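You operate a simulated robot arm through the tools that you are given. There is no shell and no other tool. Be economical: measure what you need, move in short steps, check, and stop when the job is done.

Carry out the task below with a simulated robot arm. There is one attempt and no reset: what you move stays moved.

TASK
Try the pin that the card names in the lot 6 end cap's vent hole.
Fine: then its end on the oil pad, pin into its well; in green dot WITHIN if it went down to its handle, UNDER if it stopped, one box only; marker back. Hand force only on the gauges. Drop and damage nothing, leave nothing switched on. Set down upright: what you pick out, fat green marker. A coat counts when it lies all over at full strength: go over it till it gets no stronger.

Only the result counts: the job must be done as asked and must still hold three seconds after the hand-in. Knocking over, shifting, dropping, spilling or breaking anything else fails it. A push-on lid holds only when it is set on centred and level and pressed home; a screw cap is set on level and turned clockwise until tight.

THE ROBOT
A 7-joint arm with a two-finger parallel gripper on a trunk, on a base that drives. Base frame: it is fixed to the floor where the robot stands at the start and does not move with it; the origin is under the middle of the robot, x ahead of it, y to its left, z up. Lengths are in mm, angles in degrees, forces in N, time in s.
Its first joint turns from -166.0 to 166.0 degrees. Places, roughly: cap vent hole two [400, 0, 800]; oil pad [300, -200, 800]. Payload 3.43 kg.
The TCP is the grasp point between the finger pads, 30 mm short of the fingertips. In the tool frame z runs along the fingers and y along their closing line. The gripper opens to 94 mm. The fingers are 28 mm wide and 10 mm thick; the gripper's body (50 by 96 mm) begins 55 mm behind the TCP.
Orientation is that of the tool frame in the base frame, as a unit quaternion [w, x, y, z]. With the fingers straight down and closing along the base's y, the tool's x points along the base's -x, its y along +y and its z along -z.

THE INTERFACE
- The arm moves only by the tool jog_arm. Its argument "increments" is a list of rows, each an object (a shift or turn left out is 0, a gripper value left out holds the last) with "slide": the shift along the tool's x, y, z in units of 150 mm (1.0 is 150 mm), a list of three; "rot": the turn, a rotation vector about the tool's x, y, z in units of 60 degrees (1.0 is 60 degrees), a list of three; "grip": the finger opening in mm, from 0 to 94. In form: [{"slide": [dx, dy, dz], "rot": [wx, wy, wz], "grip": grip}, ...]. A call has 1 to 20 rows; each row is the pose to reach, as a shift and turn from the pose commanded when the call began, along the tool's axes at that moment. A call with a number of a shift or a turn outside -1 to 1 is refused whole. Each row takes 0.2 s and may step no farther than 50 mm and 8.6 degrees from the row before; otherwise, or with a gripper value out of range, the whole call is refused. Where a pose cannot be reached the arm comes as near as it can. A force on the tool above 40 N (or 10 N above the force at the start of the call, whichever is more), or a blocked arm, ends the call early, and 0.2 s more pass. The fingers move at their own pace (about 45 mm/s each) and stop on an object; they squeeze with about 44 N. The grip force told is the motor's: it shows also when the fingers shut on nothing. Time passes only in rows, and 0.2 s behind the last, so rows that repeat a pose let the fingers close. The reply holds the time, the measured pose of the TCP, the force on the tool along the base axes, the opening and the grip force, in the units named above and with some noise, with the torque about the TCP (base axes, N m) and any sound that the robot's microphone picked up, and new pictures: "pictures" is both (left out), scene, wrist or none.
- Cameras (640 x 400 px; columns grow to the right, rows downward): "scene" is now at [515.6, 200.7, 1237.1]; the picture's right is [-0.16, -0.99, 0.00], its down [-0.24, 0.04, -0.97] and it looks along [0.96, -0.15, -0.24] (base axes); focal length 214 px, centre (320, 200). "wrist" rides on the gripper at [76, 14, -102] in the tool frame; the picture's right is [-0.18, 0.98, 0.00], its down [-0.75, -0.14, -0.64] and it looks along [-0.63, -0.12, 0.77] (tool axes); focal length 243 px, centre (320, 200). There is no depth. A picture from a camera that has moved, and an enlarged one, comes with that camera's place and axes in the base frame and with its lens.
- lift_body(by): slides the trunk up (or, below 0, down) by that many mm; the arm and the scene camera ride with it, the base frame stays. It gives what a move gives, with no picture.
- drive_base(legs): drives the robot by 1 to 6 legs, each [ahead, left, turn to the left] in mm, mm and degrees, along the robot's own axes; the way and the turn of a leg run together, so that a leg with both is an arc; at most 1500 mm and 180 degrees a leg. The arm and the cameras ride along, it lands a little off, and it stops where it bumps. It gives what a move gives, and a new picture of the scene camera.
- turn_head(pan, tilt): turns the head with the scene camera to pan (to the left, within 103 degrees either way) and tilt (down, from -29 to 69), counted from straight ahead of the robot. It gives what a move gives, and a new picture of the scene camera.
- close_up(camera, box): a new picture of the part [left, top, right, bottom] of that camera's present view, enlarged. The clock stands still meanwhile.
- job_done(): hands the job in; it is judged then, once.

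Go step by step. Nothing tells you exact positions but the pictures and the camera data: compare them with the known pose of the tool, close in by small moves and look again before you grip or let go. The budget is 120 turns and 260 pictures, counting those below and the enlarged ones. Unless the task says otherwise, let go and move clear before handing in.

The tools are called after ">>>" by a JSON object that holds its "name" and its "arguments". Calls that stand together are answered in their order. jog_arm: Moves the arm, as the interface text tells. Its arguments: {"type":"object","properties":{"increments":{"type":"array","items":{"type":"object","properties":{"slide":{"type":"array","items":{"type":"number"}},"rot":{"type":"array","items":{"type":"number"}},"grip":{"type":"number"}}}},"pictures":{"type":"string","enum":["both","scene","wrist","none"]}},"required":["increments"]} The other tools are called the same way: lift_body (by) slides the trunk up or down; drive_base (legs) drives the base; turn_head (pan, tilt) turns the head that bears the scene camera; close_up (camera, box) takes an enlarged picture of a part of a camera's view; job_done () hands the job in.

At the start:

```text
time_s: 0.0
tool_pos: [632.5, 289.0, 1305.7]
ee_rot: [0.0, 0.0, 1.0, 0.001]
wrist_force: [-0.3, 0.6, 0.9]
wrist_torque: [-0.01, -0.01, -0.01]
gripper_width: 94.1
gripper_force: 0.1
trunk travel left (down, up): [-300.0, 190.0]
robot x, y, heading: [0.4, -0.7, -0.0]
head pan, tilt: [-9.1, 13.9]
```

scene: 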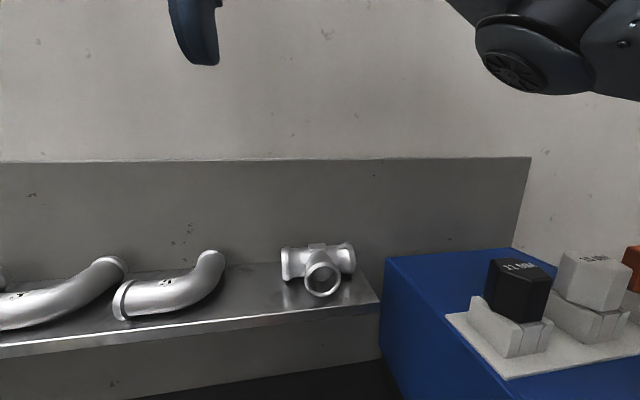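
wrist: 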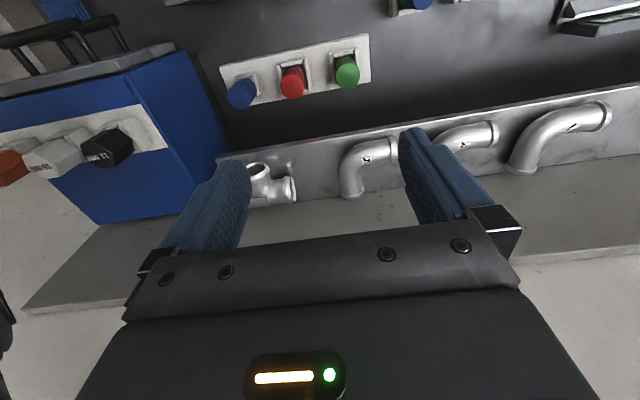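

I see a wall shelf with pipe fittings and a blue case with coloured handles on the right. I'll look around with the head first to find the card, cap, oil pad and markers.

>>> {"name": "turn_head", "arguments": {"pan": 0, "tilt": 60}}

>>> {"name": "turn_head", "arguments": {"pan": -60, "tilt": 45}}

>>> {"name": "turn_head", "arguments": {"pan": 60, "tilt": 45}}

```text
time_s: 1.1
tool_pos: [632.0, 290.6, 1305.5]
ee_rot: [0.0, 0.0, 1.0, 0.0]
wrist_force: [-0.2, -1.1, -0.3]
wrist_torque: [0.01, -0.05, -0.02]
gripper_width: 94.3
gripper_force: 0.1
trunk travel left (down, up): [-300.0, 190.0]
robot x, y, heading: [-3.8, -0.9, 0.3]
head pan, tilt: [0.0, 60.0]
camera scene: at [490.1, 215.4, 1169.0], right [0.0, -1.0, 0.0], down [-0.87, 0.0, -0.5], along [0.5, 0.0, -0.87], focal length 214 px, centre (320, 200)
```

scene: 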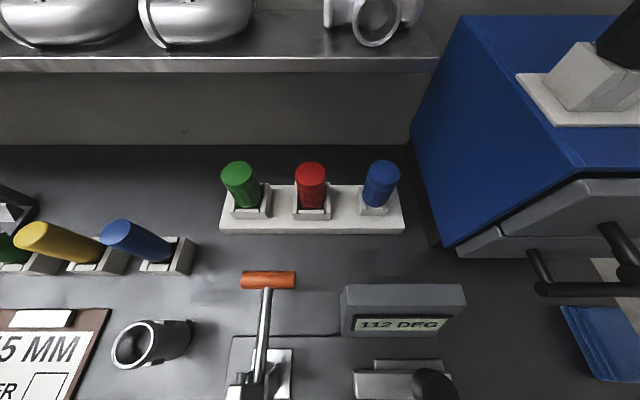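

```text
time_s: 2.4
tool_pos: [632.2, 289.9, 1305.0]
ee_rot: [0.0, 0.0, 1.0, 0.0]
wrist_force: [0.4, 0.4, 0.8]
wrist_torque: [-0.02, -0.01, -0.03]
gripper_width: 94.1
gripper_force: 0.1
trunk travel left (down, up): [-300.0, 190.0]
robot x, y, heading: [-2.6, 0.4, 0.1]
head pan, tilt: [-60.0, 45.0]
camera scene: at [464.1, 145.0, 1188.4], right [-0.87, -0.5, 0.0], down [-0.35, 0.61, -0.71], along [0.35, -0.61, -0.71], focal length 214 px, centre (320, 200)
```

scene: 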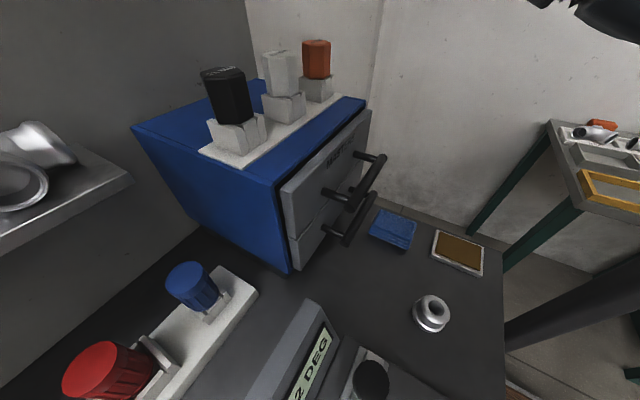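

```text
time_s: 4.4
tool_pos: [632.2, 289.5, 1305.7]
ee_rot: [0.0, 0.0, 1.0, 0.0]
wrist_force: [0.2, -0.5, -0.5]
wrist_torque: [0.01, 0.0, 0.01]
gripper_width: 93.9
gripper_force: 0.1
trunk travel left (down, up): [-300.0, 190.0]
robot x, y, heading: [-1.9, -0.7, 0.1]
head pan, tilt: [60.0, 45.0]
camera scene: at [464.1, 285.8, 1188.4], right [0.87, -0.5, 0.0], down [-0.35, -0.61, -0.71], along [0.35, 0.61, -0.71], focal length 214 px, centre (320, 200)
```

scene: 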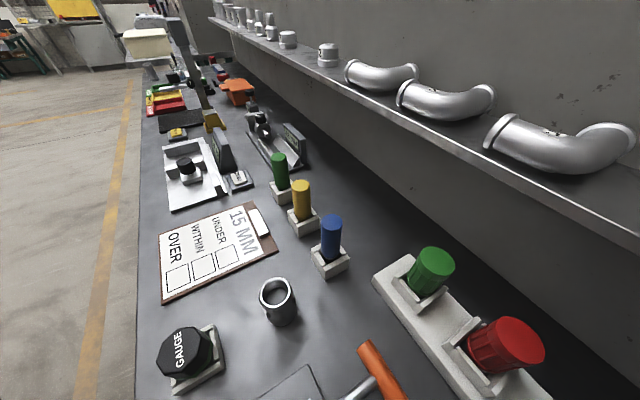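

>>> {"name": "close_up", "arguments": {"camera": "scene", "box": [140, 180, 300, 300]}}

>>> {"name": "close_up", "arguments": {"camera": "scene", "box": [200, 0, 360, 100]}}

>>> {"name": "close_up", "arguments": {"camera": "scene", "box": [130, 60, 330, 200]}}

>>> {"name": "turn_head", "arguments": {"pan": -100, "tilt": 50}}

```text
3.33 times, centred on (220, 240) of scene
camera zoom: at [464.1, 285.8, 1188.4], right [0.87, -0.5, 0.0], down [-0.35, -0.61, -0.71], along [0.35, 0.61, -0.71], focal length 715 px, centre (653, 67)
```

zoom: 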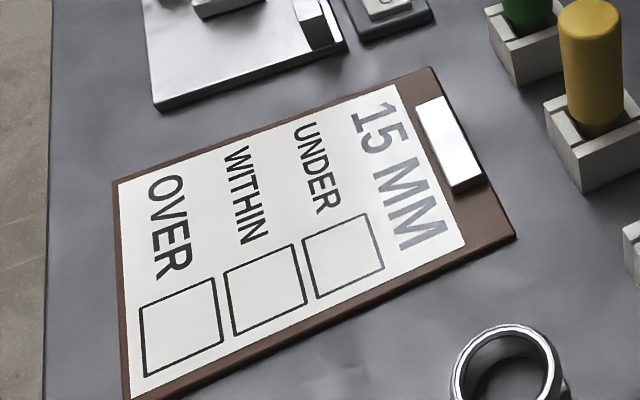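

```text
4.00 times, centred on (280, 50) of scene
camera zoom: at [464.1, 285.8, 1188.4], right [0.87, -0.5, 0.0], down [-0.35, -0.61, -0.71], along [0.35, 0.61, -0.71], focal length 858 px, centre (480, 800)
```

zoom: 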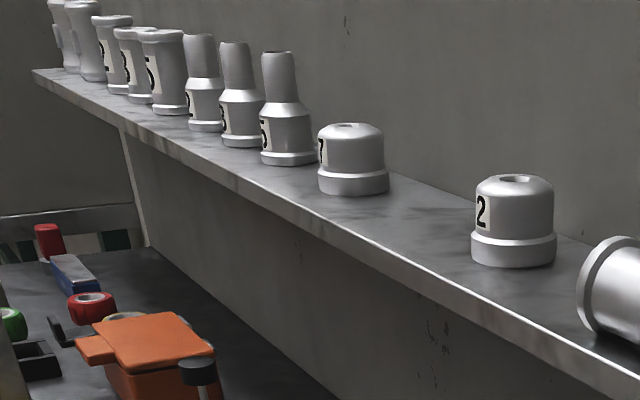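

```text
2.86 times, centred on (230, 130) of scene
camera zoom: at [464.1, 285.8, 1188.4], right [0.87, -0.5, 0.0], down [-0.35, -0.61, -0.71], along [0.35, 0.61, -0.71], focal length 613 px, centre (577, 400)
```

zoom: 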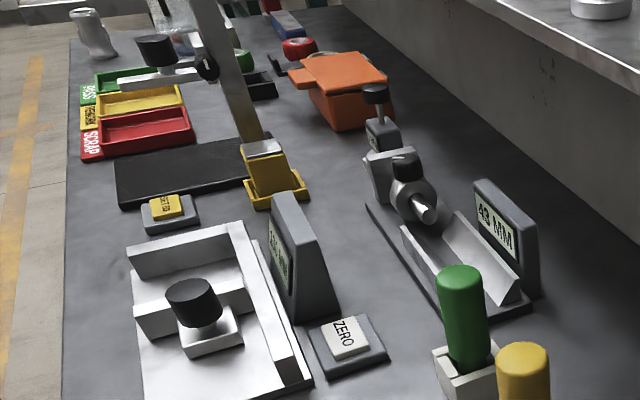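

```text
time_s: 6.9
tool_pos: [631.1, 289.9, 1305.4]
ee_rot: [0.0, 0.0, 1.0, 0.0]
wrist_force: [1.0, 0.8, -1.0]
wrist_torque: [0.0, 0.0, 0.04]
gripper_width: 94.1
gripper_force: 0.2
trunk travel left (down, up): [-300.0, 190.0]
robot x, y, heading: [1.8, 0.6, 0.1]
head pan, tilt: [-100.0, 50.0]
camera scene: at [410.1, 139.6, 1181.5], right [-0.98, 0.17, 0.0], down [0.13, 0.75, -0.64], along [-0.11, -0.63, -0.77], focal length 214 px, centre (320, 200)
```

scene: 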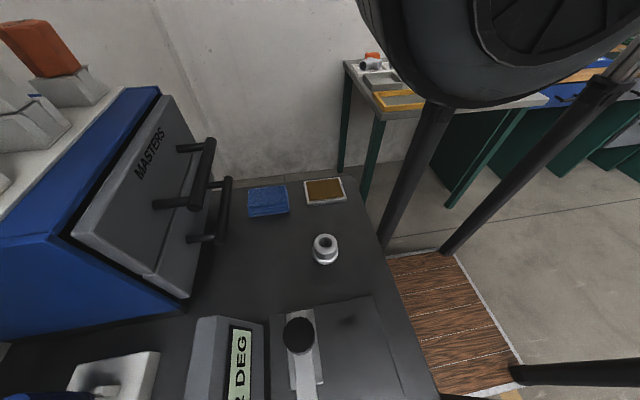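

>>> {"name": "close_up", "arguments": {"camera": "scene", "box": [240, 170, 400, 270]}}

>>> {"name": "turn_head", "arguments": {"pan": -55, "tilt": 25}}

```text
4.00 times, centred on (320, 220) of scene
camera zoom: at [410.1, 139.6, 1181.5], right [-0.98, 0.17, 0.0], down [0.13, 0.75, -0.64], along [-0.11, -0.63, -0.77], focal length 858 px, centre (320, 120)
```

zoom: 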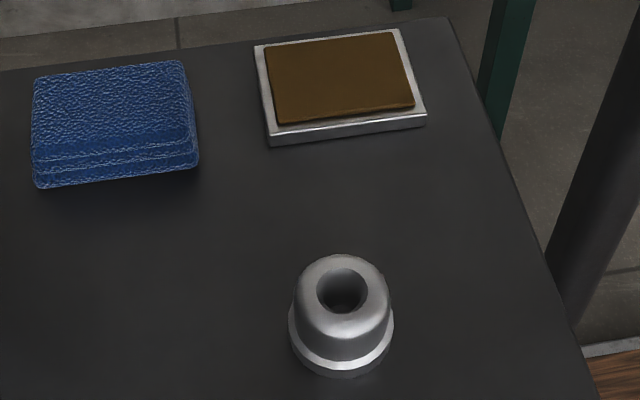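

```text
time_s: 8.0
tool_pos: [632.9, 289.7, 1306.0]
ee_rot: [0.0, 0.0, 1.0, 0.0]
wrist_force: [-0.3, -1.1, 0.2]
wrist_torque: [0.01, 0.01, 0.01]
gripper_width: 94.1
gripper_force: 0.0
trunk travel left (down, up): [-300.0, 190.0]
robot x, y, heading: [-0.5, -3.0, 0.2]
head pan, tilt: [-55.0, 25.0]
camera scene: at [476.2, 139.9, 1218.9], right [-0.82, -0.57, 0.0], down [-0.24, 0.35, -0.91], along [0.52, -0.74, -0.42], focal length 214 px, centre (320, 200)
```

scene: 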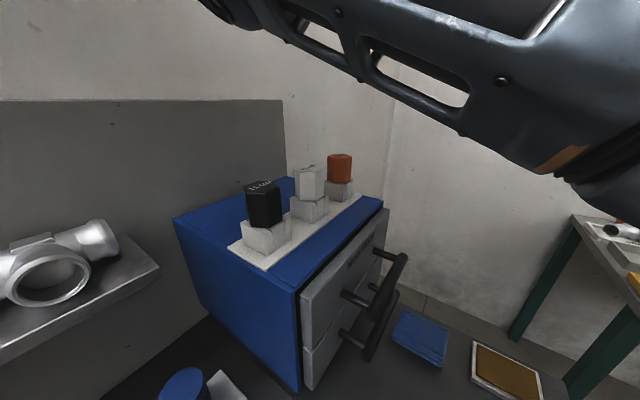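

>>> {"name": "close_up", "arguments": {"camera": "scene", "box": [220, 140, 380, 240]}}

>>> {"name": "turn_head", "arguments": {"pan": 0, "tilt": 69}}

>>> {"name": "turn_head", "arguments": {"pan": 75, "tilt": 20}}

```text
4.00 times, centred on (300, 190) of scene
camera zoom: at [476.2, 139.9, 1218.9], right [-0.82, -0.57, 0.0], down [-0.24, 0.35, -0.91], along [0.52, -0.74, -0.42], focal length 858 px, centre (400, 240)
```

zoom: 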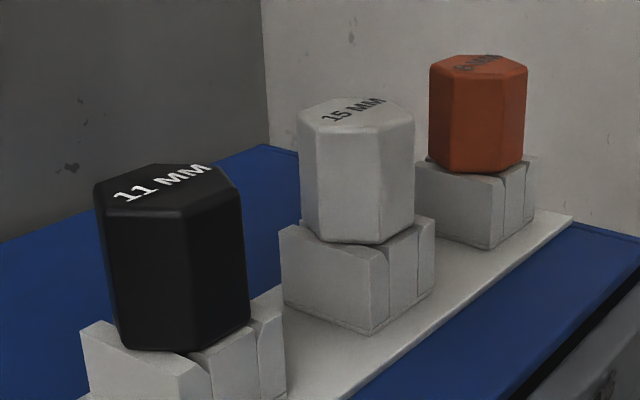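

```text
time_s: 9.3
tool_pos: [633.1, 289.0, 1306.0]
ee_rot: [0.0, 0.0, 1.0, 0.0]
wrist_force: [0.2, -0.3, 0.1]
wrist_torque: [0.02, -0.01, 0.03]
gripper_width: 93.7
gripper_force: 0.1
trunk travel left (down, up): [-300.0, 190.0]
robot x, y, heading: [1.7, 2.3, -0.3]
head pan, tilt: [0.0, 68.8]
camera scene: at [479.4, 215.4, 1159.6], right [0.0, -1.0, 0.0], down [-0.93, 0.0, -0.36], along [0.36, 0.0, -0.93], focal length 214 px, centre (320, 200)
```

scene: 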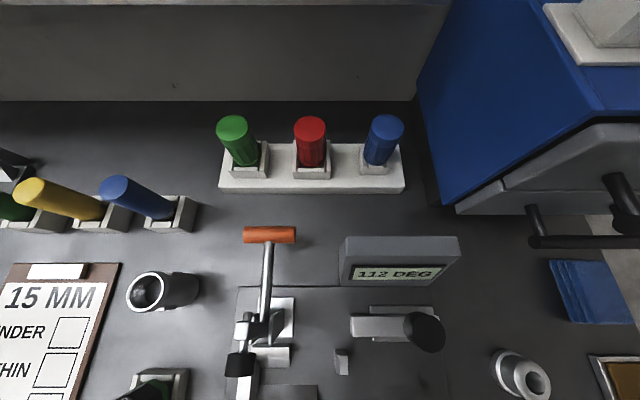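

```text
time_s: 10.7
tool_pos: [632.0, 289.3, 1305.3]
ee_rot: [0.0, 0.0, 1.0, 0.0]
wrist_force: [0.0, 0.9, 0.3]
wrist_torque: [-0.02, 0.0, 0.03]
gripper_width: 93.9
gripper_force: 0.1
trunk travel left (down, up): [-300.0, 190.0]
robot x, y, heading: [0.2, 4.1, 0.0]
head pan, tilt: [75.0, 20.0]
camera scene: at [447.6, 305.4, 1227.0], right [0.97, -0.26, 0.0], down [-0.09, -0.33, -0.94], along [0.24, 0.91, -0.34], focal length 214 px, centre (320, 200)
```

scene: 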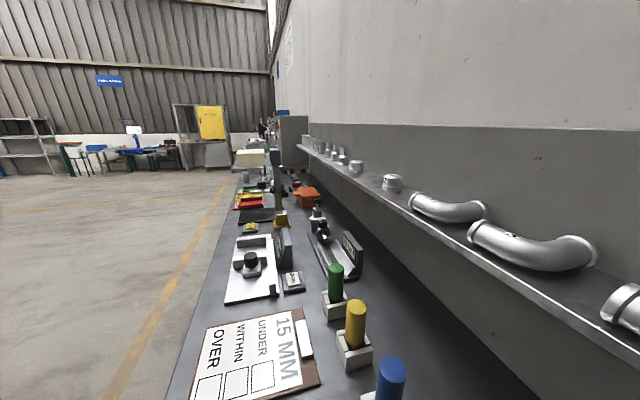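

The white hex handle reads 15 MM, matching the card; its top is at about (655,-90,1135). The cap and oil pad are too close for the arm, so I back the base up and then look at the cap's label.

>>> {"name": "drive_base", "arguments": {"legs": [[-260, 0, 0]]}}

>>> {"name": "turn_head", "arguments": {"pan": -35, "tilt": 45}}

```text
time_s: 12.6
tool_pos: [370.3, 289.2, 1305.5]
ee_rot: [0.0, 0.0, 1.0, 0.0]
wrist_force: [0.1, 0.5, -0.1]
wrist_torque: [0.01, 0.0, 0.0]
gripper_width: 94.1
gripper_force: 0.0
trunk travel left (down, up): [-300.0, 190.0]
robot x, y, heading: [-262.3, 0.5, -0.3]
head pan, tilt: [75.0, 20.0]
camera scene: at [186.4, 305.4, 1227.0], right [0.97, -0.26, 0.0], down [-0.09, -0.33, -0.94], along [0.24, 0.91, -0.34], focal length 214 px, centre (320, 200)
```

scene: 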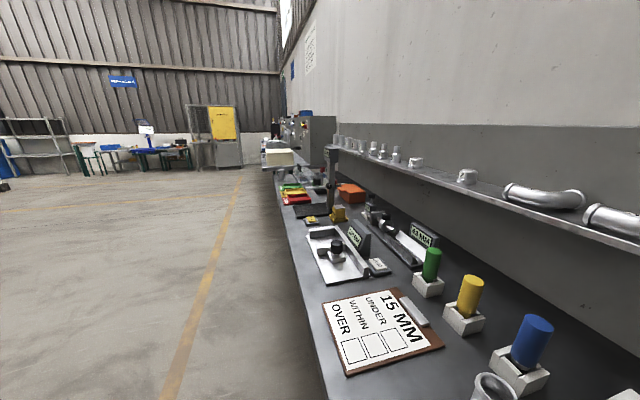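

```text
time_s: 14.5
tool_pos: [370.6, 289.0, 1305.8]
ee_rot: [0.0, 0.0, 1.0, -0.001]
wrist_force: [0.3, -0.7, -0.4]
wrist_torque: [-0.01, 0.01, 0.03]
gripper_width: 94.1
gripper_force: 0.0
trunk travel left (down, up): [-300.0, 190.0]
robot x, y, heading: [-265.3, 1.4, -0.2]
head pan, tilt: [-35.0, 45.0]
camera scene: at [228.9, 168.8, 1188.4], right [-0.57, -0.82, 0.0], down [-0.58, 0.41, -0.71], along [0.58, -0.41, -0.71], focal length 214 px, centre (320, 200)
```

scene: 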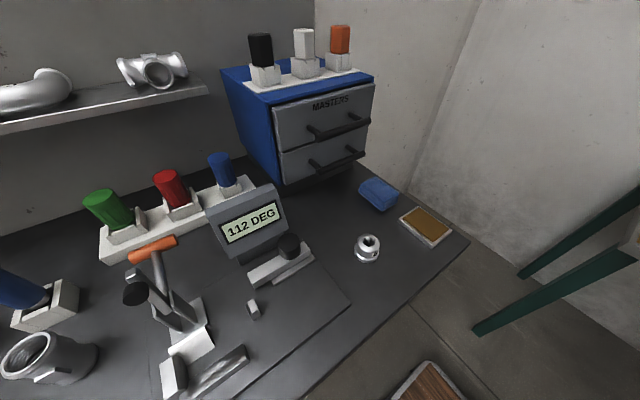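

>>> {"name": "close_up", "arguments": {"camera": "scene", "box": [320, 190, 416, 250]}}

>>> {"name": "close_up", "arguments": {"camera": "scene", "box": [230, 10, 390, 110]}}

>>> {"name": "close_up", "arguments": {"camera": "scene", "box": [320, 220, 416, 280]}}

```text
6.67 times, centred on (368, 220) of scene
camera zoom: at [228.9, 168.8, 1188.4], right [-0.57, -0.82, 0.0], down [-0.58, 0.41, -0.71], along [0.58, -0.41, -0.71], focal length 1430 px, centre (0, 67)
```

zoom: 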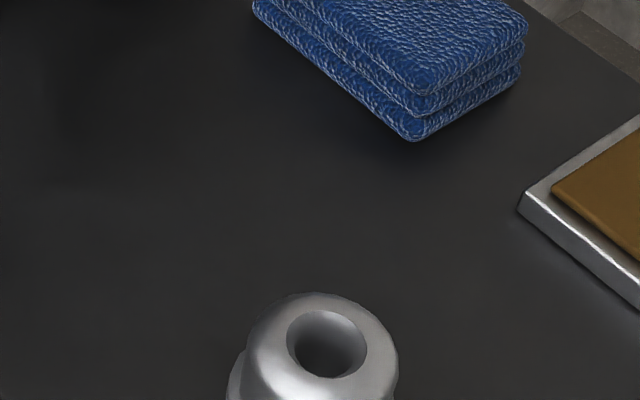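

```text
4.00 times, centred on (310, 60) of scene
camera zoom: at [228.9, 168.8, 1188.4], right [-0.57, -0.82, 0.0], down [-0.58, 0.41, -0.71], along [0.58, -0.41, -0.71], focal length 858 px, centre (360, 760)
```

zoom: 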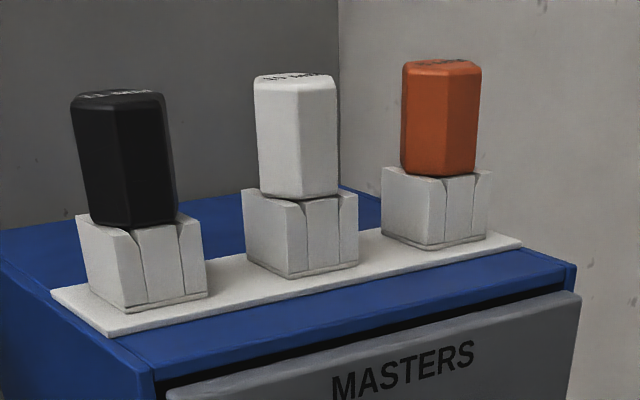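

```text
6.67 times, centred on (368, 250) of scene
camera zoom: at [228.9, 168.8, 1188.4], right [-0.57, -0.82, 0.0], down [-0.58, 0.41, -0.71], along [0.58, -0.41, -0.71], focal length 1430 px, centre (0, -133)
```

zoom: 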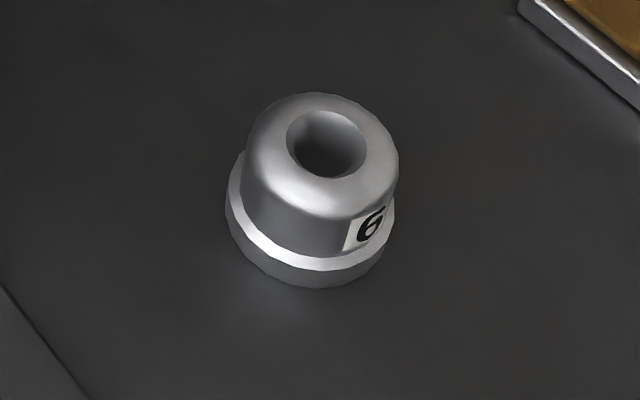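

The bench cap is labelled 6; its hole is at roughly (368,-45,837). I now swing the arm over toward the 15 MM pin at height.

>>> {"name": "jog_arm", "arguments": {"increments": [{"slide": [-0.158, -0.21, 0]}, {"slide": [-0.316, -0.42, 0]}, {"slide": [-0.475, -0.632, 0]}, {"slide": [-0.633, -0.842, 0]}], "pictures": "none"}}

>>> {"name": "jog_arm", "arguments": {"increments": [{"slide": [-0.158, -0.21, 0]}, {"slide": [-0.316, -0.42, 0]}, {"slide": [-0.475, -0.632, 0]}, {"slide": [-0.633, -0.842, 0]}], "pictures": "none"}}

>>> {"name": "jog_arm", "arguments": {"increments": [{"slide": [-0.158, -0.21, 0]}, {"slide": [-0.316, -0.42, 0]}, {"slide": [-0.475, -0.632, 0]}, {"slide": [-0.633, -0.842, 0]}], "pictures": "both"}}

```text
time_s: 15.5
tool_pos: [466.0, 159.9, 1305.3]
ee_rot: [0.0, -0.001, 1.0, -0.001]
wrist_force: [-0.4, 1.8, 0.2]
wrist_torque: [-0.03, 0.02, -0.01]
gripper_width: 93.9
gripper_force: 0.0
trunk travel left (down, up): [-300.0, 190.0]
robot x, y, heading: [-261.2, 0.8, 0.4]
head pan, tilt: [-35.0, 45.0]
```

```text
time_s: 16.5
tool_pos: [561.3, 38.9, 1305.9]
ee_rot: [0.0, -0.001, 1.0, 0.0]
wrist_force: [-0.1, 0.4, 0.4]
wrist_torque: [-0.03, -0.02, -0.01]
gripper_width: 94.3
gripper_force: 0.1
trunk travel left (down, up): [-300.0, 190.0]
robot x, y, heading: [-264.4, 0.3, 0.2]
head pan, tilt: [-35.0, 45.0]
```

```text
time_s: 17.5
tool_pos: [654.9, -89.9, 1308.3]
ee_rot: [0.0, -0.001, 1.0, 0.001]
wrist_force: [-0.3, 0.4, 0.7]
wrist_torque: [-0.02, -0.02, 0.02]
gripper_width: 93.6
gripper_force: 0.1
trunk travel left (down, up): [-300.0, 190.0]
robot x, y, heading: [-263.7, 1.7, -0.2]
head pan, tilt: [-35.0, 45.0]
camera scene: at [228.7, 168.9, 1188.4], right [-0.57, -0.82, 0.0], down [-0.58, 0.41, -0.71], along [0.58, -0.41, -0.71], focal length 214 px, centre (320, 200)
camera wrist: at [579.0, -75.4, 1411.2], right [0.18, 0.98, 0.0], down [0.75, -0.14, 0.64], along [0.63, -0.12, -0.77], focal length 243 px, centre (320, 200)
```

scene: 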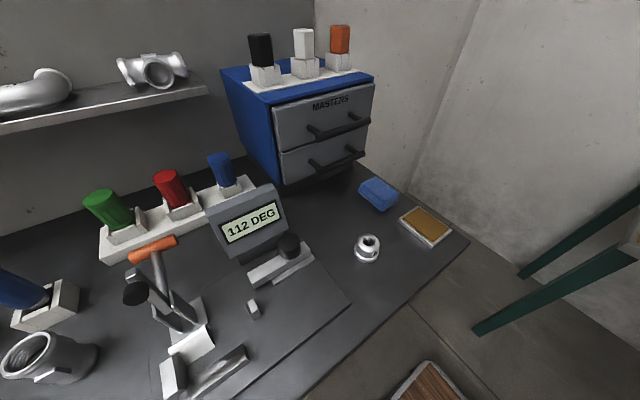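
wrist: 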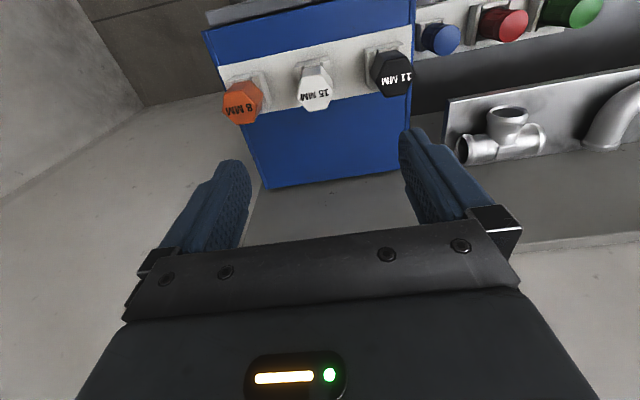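

>>> {"name": "close_up", "arguments": {"camera": "wrist", "box": [251, 40, 379, 120]}}

```text
5.00 times, centred on (315, 80) of wrist
camera zoom: at [579.0, -75.4, 1411.2], right [0.18, 0.98, 0.0], down [0.75, -0.14, 0.64], along [0.63, -0.12, -0.77], focal length 1213 px, centre (345, 800)
```

zoom: 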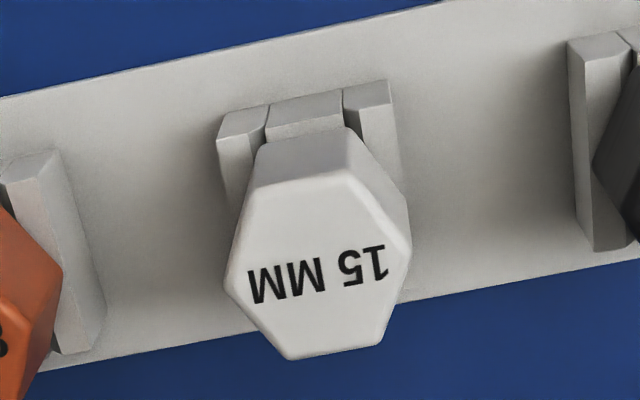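

The handle's corners point along y, so I rotate 30° to close on flats. I descend to z≈1200 above it with a partly closed grip and look again.

>>> {"name": "jog_arm", "arguments": {"increments": [{"slide": [0, -0.01, 0.18], "rot": [0, 0, 0.125], "grip": 80}, {"slide": [0, -0.02, 0.36], "rot": [0, 0, 0.25], "grip": 76}, {"slide": [0, -0.03, 0.54], "rot": [0, 0, 0.375], "grip": 70}, {"slide": [-0.007, -0.043, 0.72], "rot": [0, 0, 0.5], "grip": 70}, {"slide": [-0.007, -0.043, 0.72], "rot": [0, 0, 0.5], "grip": 70}], "pictures": "wrist"}}

```text
time_s: 18.7
tool_pos: [657.1, -94.1, 1198.8]
ee_rot: [0.0, 0.26, 0.966, -0.001]
wrist_force: [0.3, 0.0, 0.4]
wrist_torque: [0.01, -0.01, 0.02]
gripper_width: 70.3
gripper_force: 0.0
trunk travel left (down, up): [-300.0, 190.0]
robot x, y, heading: [-260.9, 1.2, -0.1]
head pan, tilt: [-35.0, 45.0]
camera wrist: at [598.4, -43.9, 1302.2], right [0.65, 0.76, 0.0], down [0.58, -0.5, 0.64], along [0.49, -0.42, -0.77], focal length 243 px, centre (320, 200)
```

wrist: 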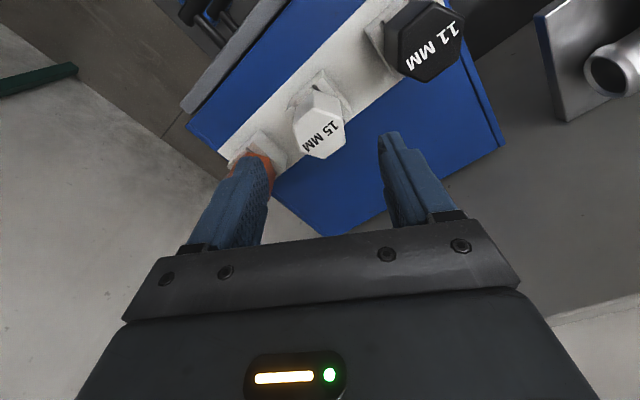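

I'm centred within 2 mm over the 15 MM handle. I descend so that the fingertips end just above the stand, then check before closing.

>>> {"name": "jog_arm", "arguments": {"increments": [{"slide": [0, 0, 0.17]}, {"slide": [0, 0, 0.34]}, {"slide": [0, 0, 0.5]}, {"slide": [0, 0, 0.5]}], "pictures": "both"}}

>>> {"name": "close_up", "arguments": {"camera": "scene", "box": [230, 0, 390, 100]}}

```text
time_s: 19.7
tool_pos: [658.8, -95.5, 1122.2]
ee_rot: [0.0, 0.259, 0.966, 0.0]
wrist_force: [0.3, 0.1, -0.9]
wrist_torque: [0.03, -0.02, -0.01]
gripper_width: 69.8
gripper_force: 0.1
trunk travel left (down, up): [-300.0, 190.0]
robot x, y, heading: [-261.4, -2.2, 0.1]
head pan, tilt: [-35.0, 45.0]
camera scene: at [228.9, 168.7, 1188.4], right [-0.57, -0.82, 0.0], down [-0.58, 0.41, -0.71], along [0.58, -0.41, -0.71], focal length 214 px, centre (320, 200)
camera wrist: at [599.3, -45.8, 1226.4], right [0.65, 0.76, 0.0], down [0.58, -0.5, 0.64], along [0.49, -0.42, -0.77], focal length 243 px, centre (320, 200)
```

scene: 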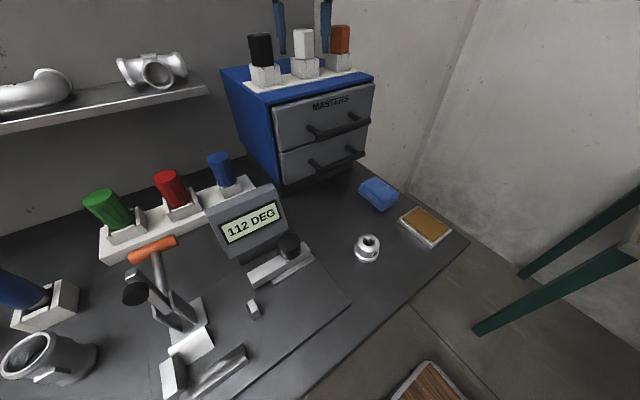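
wrist: 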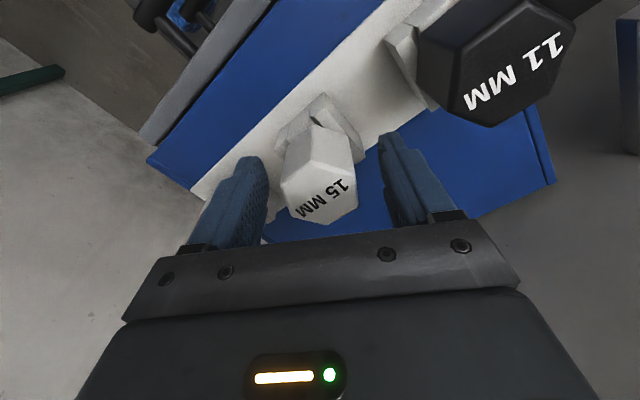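

```text
4.00 times, centred on (310, 50) of scene
camera zoom: at [228.9, 168.7, 1188.4], right [-0.57, -0.82, 0.0], down [-0.58, 0.41, -0.71], along [0.58, -0.41, -0.71], focal length 858 px, centre (360, 800)
```

zoom: 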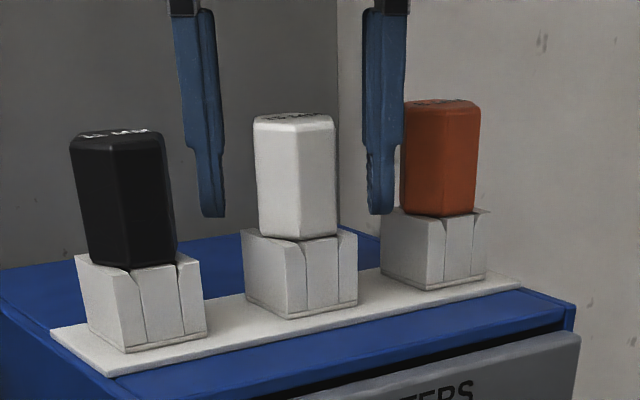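

Centred well, so I close on the handle.

>>> {"name": "jog_arm", "arguments": {"increments": [{"slide": [0, 0, 0.02], "grip": 45}, {"slide": [0, 0, 0.02], "grip": 45}, {"slide": [0, 0, 0.02], "grip": 30}, {"slide": [0, 0, 0.02], "grip": 20}, {"slide": [0, 0, 0.02], "grip": 20}, {"slide": [0, 0, 0.02], "grip": 20}], "pictures": "none"}}

```text
time_s: 21.1
tool_pos: [658.2, -95.6, 1120.5]
ee_rot: [0.0, 0.259, 0.966, 0.0]
wrist_force: [0.8, -0.3, -1.2]
wrist_torque: [0.0, -0.02, -0.03]
gripper_width: 41.2
gripper_force: 44.1
trunk travel left (down, up): [-300.0, 190.0]
robot x, y, heading: [-259.0, -0.8, 0.1]
head pan, tilt: [-35.0, 45.0]
```

Held at 41 mm. I lift straight up.

>>> {"name": "jog_arm", "arguments": {"increments": [{"slide": [0, 0, -0.1]}, {"slide": [0, 0, -0.25]}, {"slide": [0, 0, -0.5]}, {"slide": [0, 0, -0.75]}, {"slide": [0, 0, -1.0]}], "pictures": "both"}}

```text
time_s: 22.3
tool_pos: [652.1, -92.6, 1268.4]
ee_rot: [0.0, 0.259, 0.966, 0.0]
wrist_force: [-0.7, -0.4, -0.6]
wrist_torque: [0.02, 0.04, 0.02]
gripper_width: 20.1
gripper_force: 0.1
trunk travel left (down, up): [-300.0, 190.0]
robot x, y, heading: [-257.7, -0.8, 0.0]
head pan, tilt: [-35.0, 45.0]
camera scene: at [229.1, 168.5, 1188.3], right [-0.57, -0.82, 0.0], down [-0.58, 0.41, -0.71], along [0.58, -0.41, -0.71], focal length 214 px, centre (320, 200)
camera wrist: at [593.9, -42.4, 1371.3], right [0.65, 0.76, 0.0], down [0.58, -0.5, 0.64], along [0.49, -0.42, -0.77], focal length 243 px, centre (320, 200)
```

scene: 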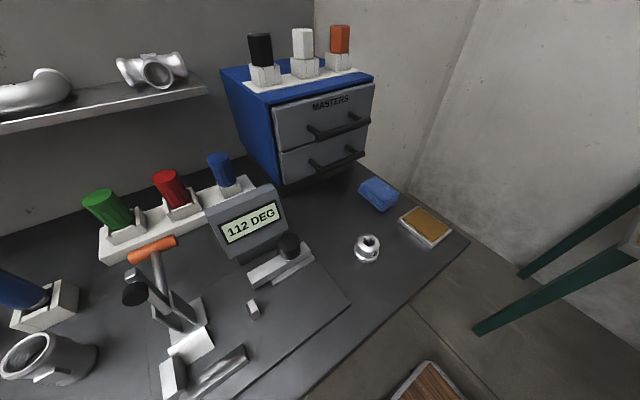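
wrist: 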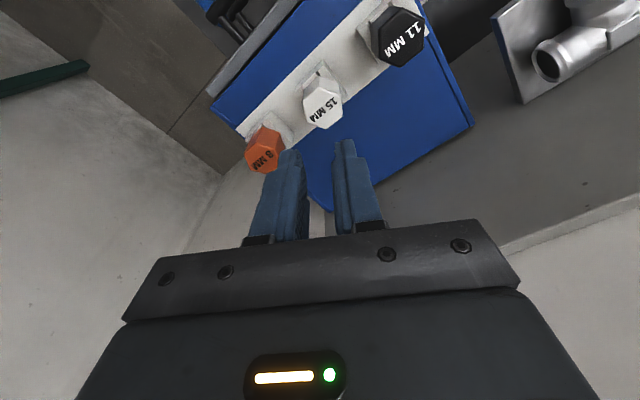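

The fingers slid off and the pin stayed in its well. I check how the handle sits relative to the fingers.

>>> {"name": "close_up", "arguments": {"camera": "wrist", "box": [259, 60, 387, 140]}}

>>> {"name": "close_up", "arguments": {"camera": "scene", "box": [270, 15, 334, 85]}}

```text
5.00 times, centred on (323, 100) of wrist
camera zoom: at [593.9, -42.4, 1371.3], right [0.65, 0.76, 0.0], down [0.58, -0.5, 0.64], along [0.49, -0.42, -0.77], focal length 1213 px, centre (305, 700)
```

zoom: 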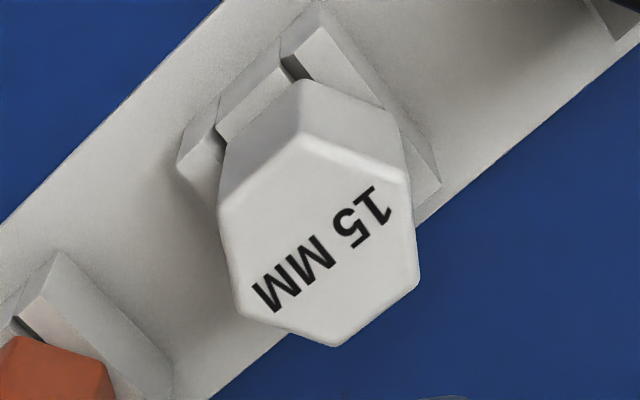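

```text
5.71 times, centred on (302, 50) of scene
camera zoom: at [229.1, 168.5, 1188.3], right [-0.57, -0.82, 0.0], down [-0.58, 0.41, -0.71], along [0.58, -0.41, -0.71], focal length 1226 px, centre (423, 1057)
```

zoom: 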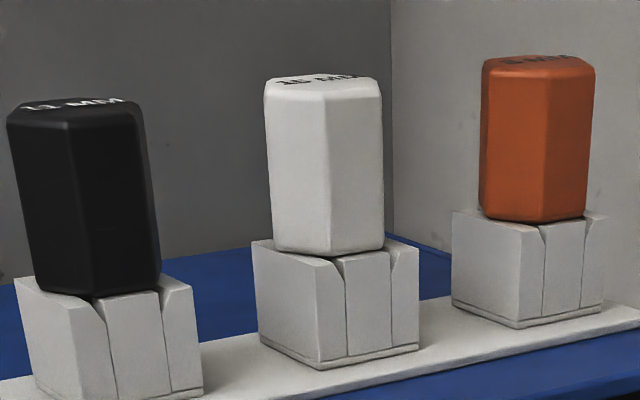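

The flats orientation is right, so the slip may be from pulling too fast against a snug well. I go back down a bit deeper, regrip and pull in small steps while watching the force and opening.

>>> {"name": "jog_arm", "arguments": {"increments": [{"slide": [0, 0, 0], "grip": 70}, {"slide": [0, 0, 0], "grip": 70}, {"slide": [0, 0, 0.25], "grip": 70}, {"slide": [0, 0, 0.5]}, {"slide": [0, 0, 0.75]}, {"slide": [0, 0, 0.9]}, {"slide": [0, 0, 1.0]}, {"slide": [0, 0, 1.0]}], "pictures": "none"}}

>>> {"name": "jog_arm", "arguments": {"increments": [{"slide": [0, 0, 0.02], "grip": 45}, {"slide": [0, 0, 0.02], "grip": 38}, {"slide": [0, 0, 0.02], "grip": 30}, {"slide": [0, 0, 0.02], "grip": 10}, {"slide": [0, 0, 0.02], "grip": 10}, {"slide": [0, 0, 0.02], "grip": 10}], "pictures": "both"}}

>>> {"name": "close_up", "arguments": {"camera": "scene", "box": [255, 10, 345, 90]}}

>>> {"name": "close_up", "arguments": {"camera": "wrist", "box": [240, 110, 400, 230]}}

```text
time_s: 24.1
tool_pos: [658.6, -94.7, 1117.4]
ee_rot: [0.0, 0.259, 0.966, 0.0]
wrist_force: [-1.0, 0.5, -0.4]
wrist_torque: [-0.01, 0.03, 0.0]
gripper_width: 69.8
gripper_force: 0.1
trunk travel left (down, up): [-300.0, 190.0]
robot x, y, heading: [-260.9, 2.2, -0.1]
head pan, tilt: [-35.0, 45.0]
```

```text
time_s: 25.5
tool_pos: [657.6, -96.6, 1116.2]
ee_rot: [0.0, 0.259, 0.966, 0.0]
wrist_force: [-0.6, -5.9, 13.9]
wrist_torque: [-0.4, 0.22, 0.06]
gripper_width: 41.5
gripper_force: 43.5
trunk travel left (down, up): [-300.0, 190.0]
robot x, y, heading: [-262.0, -2.3, -0.0]
head pan, tilt: [-35.0, 45.0]
camera scene: at [228.5, 168.5, 1188.7], right [-0.57, -0.82, 0.0], down [-0.58, 0.41, -0.71], along [0.58, -0.41, -0.71], focal length 214 px, centre (320, 200)
camera wrist: at [598.0, -45.6, 1219.2], right [0.65, 0.76, 0.0], down [0.58, -0.5, 0.64], along [0.49, -0.42, -0.77], focal length 243 px, centre (320, 200)
```

scene: 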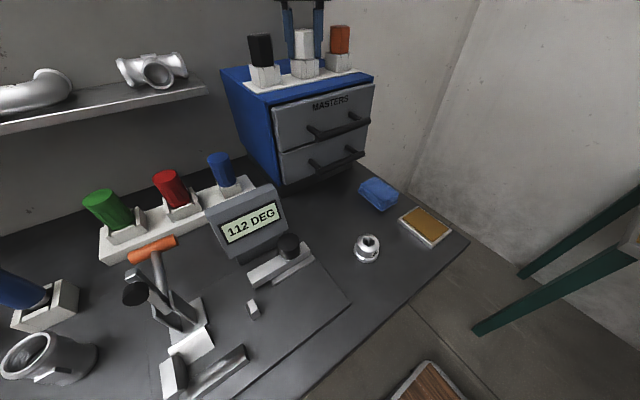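
wrist: 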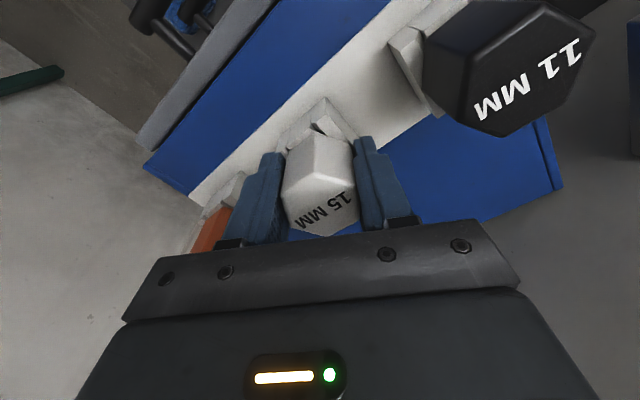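

```text
5.00 times, centred on (300, 50) of scene
camera zoom: at [228.5, 168.5, 1188.7], right [-0.57, -0.82, 0.0], down [-0.58, 0.41, -0.71], along [0.58, -0.41, -0.71], focal length 1072 px, centre (420, 950)
```

zoom: 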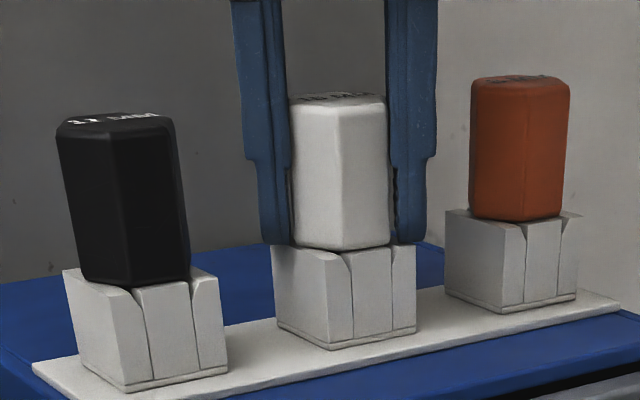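

```text
3.33 times, centred on (320, 170) of wrist
camera zoom: at [598.0, -45.6, 1219.2], right [0.65, 0.76, 0.0], down [0.58, -0.5, 0.64], along [0.49, -0.42, -0.77], focal length 809 px, centre (320, 300)
```

zoom: 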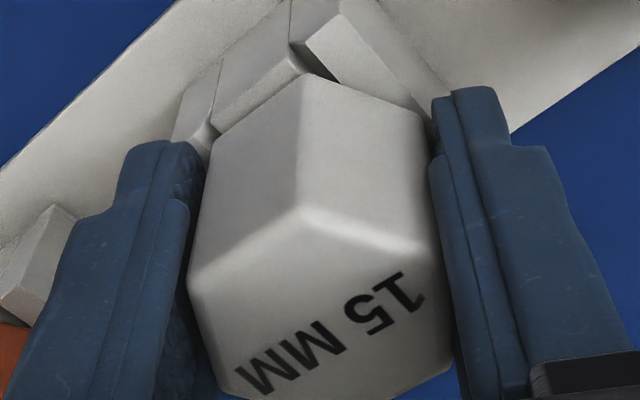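

>>> {"name": "jog_arm", "arguments": {"increments": [{"slide": [0, 0, -0.01]}, {"slide": [0, 0, -0.02]}, {"slide": [0, 0, -0.03]}, {"slide": [0, 0, -0.04]}, {"slide": [0, 0, -0.05]}], "pictures": "none"}}

>>> {"name": "jog_arm", "arguments": {"increments": [{"slide": [0, 0, -0.01]}, {"slide": [0, 0, -0.02]}, {"slide": [0, 0, -0.03]}, {"slide": [0, 0, -0.04]}, {"slide": [0, 0, -0.05]}], "pictures": "scene"}}

>>> {"name": "close_up", "arguments": {"camera": "scene", "box": [255, 10, 345, 90]}}

```text
time_s: 26.7
tool_pos: [657.3, -96.2, 1123.4]
ee_rot: [0.0, 0.258, 0.966, 0.0]
wrist_force: [0.2, -0.5, -1.8]
wrist_torque: [0.01, 0.01, -0.03]
gripper_width: 41.4
gripper_force: 44.2
trunk travel left (down, up): [-300.0, 190.0]
robot x, y, heading: [-260.0, -1.1, -0.3]
head pan, tilt: [-35.0, 45.0]
```

```text
time_s: 27.9
tool_pos: [655.9, -94.6, 1131.9]
ee_rot: [0.0, 0.259, 0.966, 0.0]
wrist_force: [-0.1, 0.0, -1.0]
wrist_torque: [-0.05, 0.0, 0.0]
gripper_width: 41.4
gripper_force: 44.0
trunk travel left (down, up): [-300.0, 190.0]
robot x, y, heading: [-262.5, 0.4, -0.3]
head pan, tilt: [-35.0, 45.0]
camera scene: at [228.9, 168.7, 1188.4], right [-0.57, -0.82, 0.0], down [-0.58, 0.41, -0.71], along [0.58, -0.41, -0.71], focal length 214 px, centre (320, 200)
```

scene: 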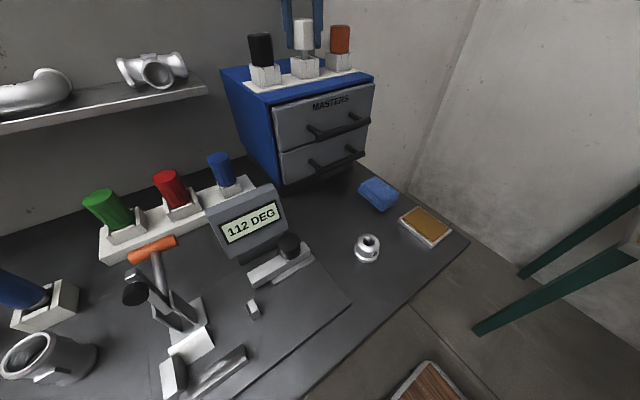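

```text
5.00 times, centred on (300, 50) of scene
camera zoom: at [228.9, 168.7, 1188.4], right [-0.57, -0.82, 0.0], down [-0.58, 0.41, -0.71], along [0.58, -0.41, -0.71], focal length 1072 px, centre (420, 950)
```

zoom: 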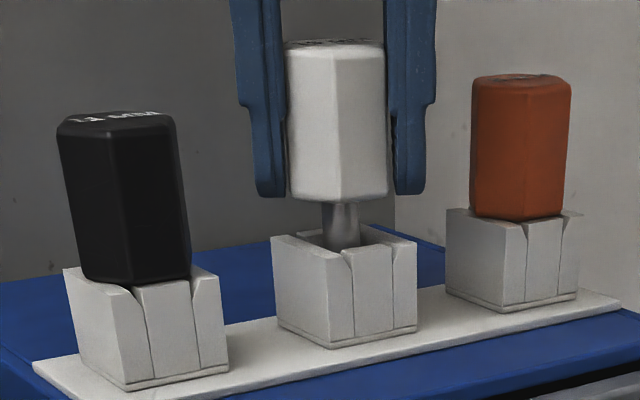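

The pin now rises with the fingers. I keep lifting gently.

>>> {"name": "jog_arm", "arguments": {"increments": [{"slide": [0, 0, -0.015]}, {"slide": [0, 0, -0.035]}, {"slide": [0, 0, -0.06]}, {"slide": [0, 0, -0.09]}, {"slide": [0, 0, -0.12]}, {"slide": [0, 0, -0.15]}, {"slide": [0, 0, -0.18]}, {"slide": [0, 0, -0.21]}, {"slide": [0, 0, -0.24]}, {"slide": [0, 0, -0.27]}, {"slide": [0, 0, -0.3]}, {"slide": [0, 0, -0.33]}, {"slide": [0, 0, -0.36]}, {"slide": [0, 0, -0.39]}, {"slide": [0, 0, -0.42]}, {"slide": [0, 0, -0.45]}, {"slide": [0, 0, -0.47]}, {"slide": [0, 0, -0.48]}], "pictures": "both"}}

>>> {"name": "close_up", "arguments": {"camera": "scene", "box": [255, 0, 345, 80]}}

```text
time_s: 31.7
tool_pos: [656.8, -95.8, 1203.0]
ee_rot: [0.0, 0.259, 0.966, 0.0]
wrist_force: [-0.4, 0.3, -0.7]
wrist_torque: [-0.02, 0.02, 0.01]
gripper_width: 41.3
gripper_force: 43.8
trunk travel left (down, up): [-300.0, 190.0]
robot x, y, heading: [-261.8, -1.2, 0.4]
head pan, tilt: [-35.0, 45.0]
camera scene: at [228.9, 168.7, 1188.4], right [-0.57, -0.82, 0.0], down [-0.58, 0.41, -0.71], along [0.58, -0.41, -0.71], focal length 214 px, centre (320, 200)
camera wrist: at [597.9, -45.8, 1307.1], right [0.65, 0.76, 0.0], down [0.58, -0.5, 0.64], along [0.49, -0.42, -0.77], focal length 243 px, centre (320, 200)
```

scene: 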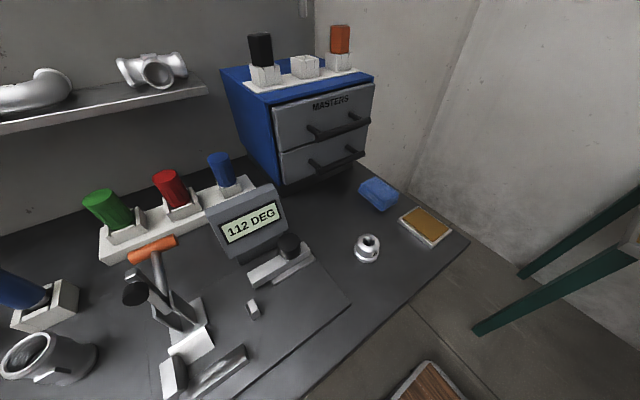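
wrist: 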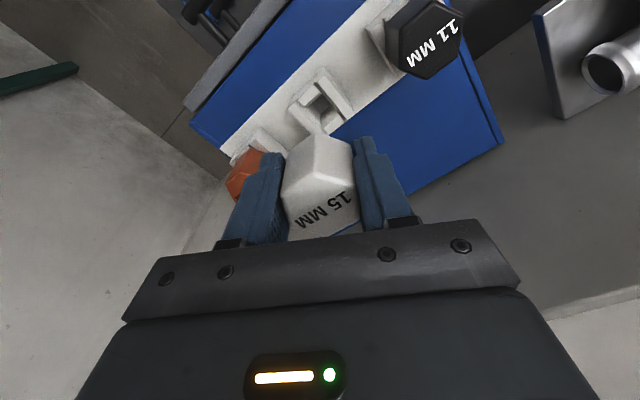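

```text
5.00 times, centred on (300, 40) of scene
camera zoom: at [228.9, 168.7, 1188.4], right [-0.57, -0.82, 0.0], down [-0.58, 0.41, -0.71], along [0.58, -0.41, -0.71], focal length 1072 px, centre (420, 1000)
```

zoom: 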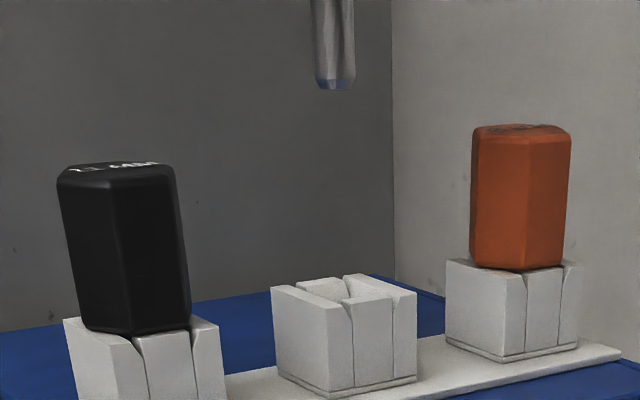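

The 15 MM pin is out, held upright; its tip is about 55 mm below the TCP. I carry it gently at height toward the cap.

>>> {"name": "jog_arm", "arguments": {"increments": [{"slide": [0.04, -0.015, 0]}, {"slide": [0.13, -0.047, 0]}, {"slide": [0.26, -0.094, 0]}, {"slide": [0.4, -0.145, 0]}, {"slide": [0.54, -0.196, 0]}, {"slide": [0.68, -0.247, 0]}, {"slide": [0.8, -0.29, 0]}, {"slide": [0.88, -0.319, 0]}, {"slide": [0.92, -0.334, 0]}], "pictures": "none"}}

>>> {"name": "jog_arm", "arguments": {"increments": [{"slide": [0.04, -0.015, 0]}, {"slide": [0.13, -0.047, 0]}, {"slide": [0.26, -0.094, 0]}, {"slide": [0.4, -0.145, 0]}, {"slide": [0.54, -0.196, 0]}, {"slide": [0.68, -0.247, 0]}, {"slide": [0.8, -0.29, 0]}, {"slide": [0.88, -0.319, 0]}, {"slide": [0.92, -0.334, 0]}], "pictures": "none"}}

>>> {"name": "jog_arm", "arguments": {"increments": [{"slide": [0, 0, 0.04]}, {"slide": [0, 0, 0.12]}, {"slide": [0, 0, 0.24]}, {"slide": [0, 0, 0.38]}, {"slide": [0, 0, 0.52]}, {"slide": [0, 0, 0.66]}, {"slide": [0, 0, 0.8]}, {"slide": [0, 0, 0.9]}, {"slide": [0, 0, 0.97]}, {"slide": [0, 0, 1.0]}], "pictures": "both"}}

```text
time_s: 33.7
tool_pos: [511.2, -67.9, 1203.6]
ee_rot: [0.0, 0.259, 0.966, 0.0]
wrist_force: [0.5, -0.2, -1.0]
wrist_torque: [0.0, 0.01, 0.02]
gripper_width: 41.2
gripper_force: 43.8
trunk travel left (down, up): [-300.0, 190.0]
robot x, y, heading: [-263.1, 0.7, -0.1]
head pan, tilt: [-35.0, 45.0]
```

```text
time_s: 35.7
tool_pos: [368.3, -46.2, 1203.6]
ee_rot: [0.0, 0.259, 0.966, 0.0]
wrist_force: [0.5, -0.1, -1.0]
wrist_torque: [0.0, 0.0, 0.02]
gripper_width: 41.2
gripper_force: 43.8
trunk travel left (down, up): [-300.0, 190.0]
robot x, y, heading: [-260.5, -0.5, -0.1]
head pan, tilt: [-35.0, 45.0]
```

```text
time_s: 37.9
tool_pos: [366.9, -45.0, 1053.6]
ee_rot: [0.0, 0.259, 0.966, 0.0]
wrist_force: [0.1, 0.2, -0.4]
wrist_torque: [-0.01, 0.03, -0.02]
gripper_width: 41.4
gripper_force: 43.9
trunk travel left (down, up): [-300.0, 190.0]
robot x, y, heading: [-261.4, -0.3, 0.0]
head pan, tilt: [-35.0, 45.0]
camera scene: at [228.9, 168.7, 1188.4], right [-0.57, -0.82, 0.0], down [-0.58, 0.41, -0.71], along [0.58, -0.41, -0.71], focal length 214 px, centre (320, 200)
camera wrist: at [308.5, 5.0, 1156.2], right [0.65, 0.76, 0.0], down [0.58, -0.5, 0.64], along [0.49, -0.42, -0.77], focal length 243 px, centre (320, 200)
```

scene: 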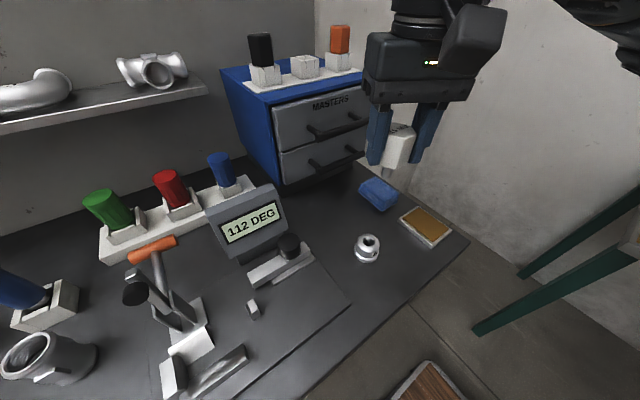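
wrist: 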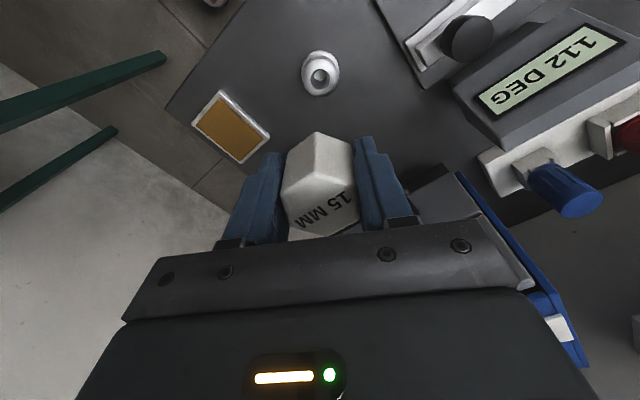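

>>> {"name": "close_up", "arguments": {"camera": "wrist", "box": [272, 40, 368, 100]}}

>>> {"name": "close_up", "arguments": {"camera": "scene", "box": [348, 100, 444, 190]}}

```text
6.67 times, centred on (320, 70) of wrist
camera zoom: at [308.5, 5.0, 1156.2], right [0.65, 0.76, 0.0], down [0.58, -0.5, 0.64], along [0.49, -0.42, -0.77], focal length 1618 px, centre (320, 1067)
```

zoom: 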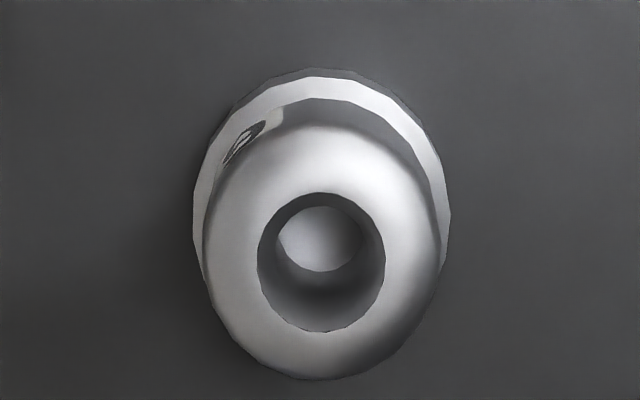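

```text
4.44 times, centred on (396, 145) of scene
camera zoom: at [228.9, 168.7, 1188.4], right [-0.57, -0.82, 0.0], down [-0.58, 0.41, -0.71], along [0.58, -0.41, -0.71], focal length 953 px, centre (-18, 444)
```

zoom: 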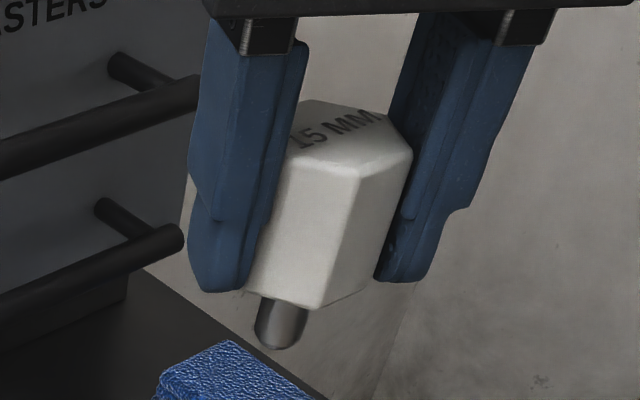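

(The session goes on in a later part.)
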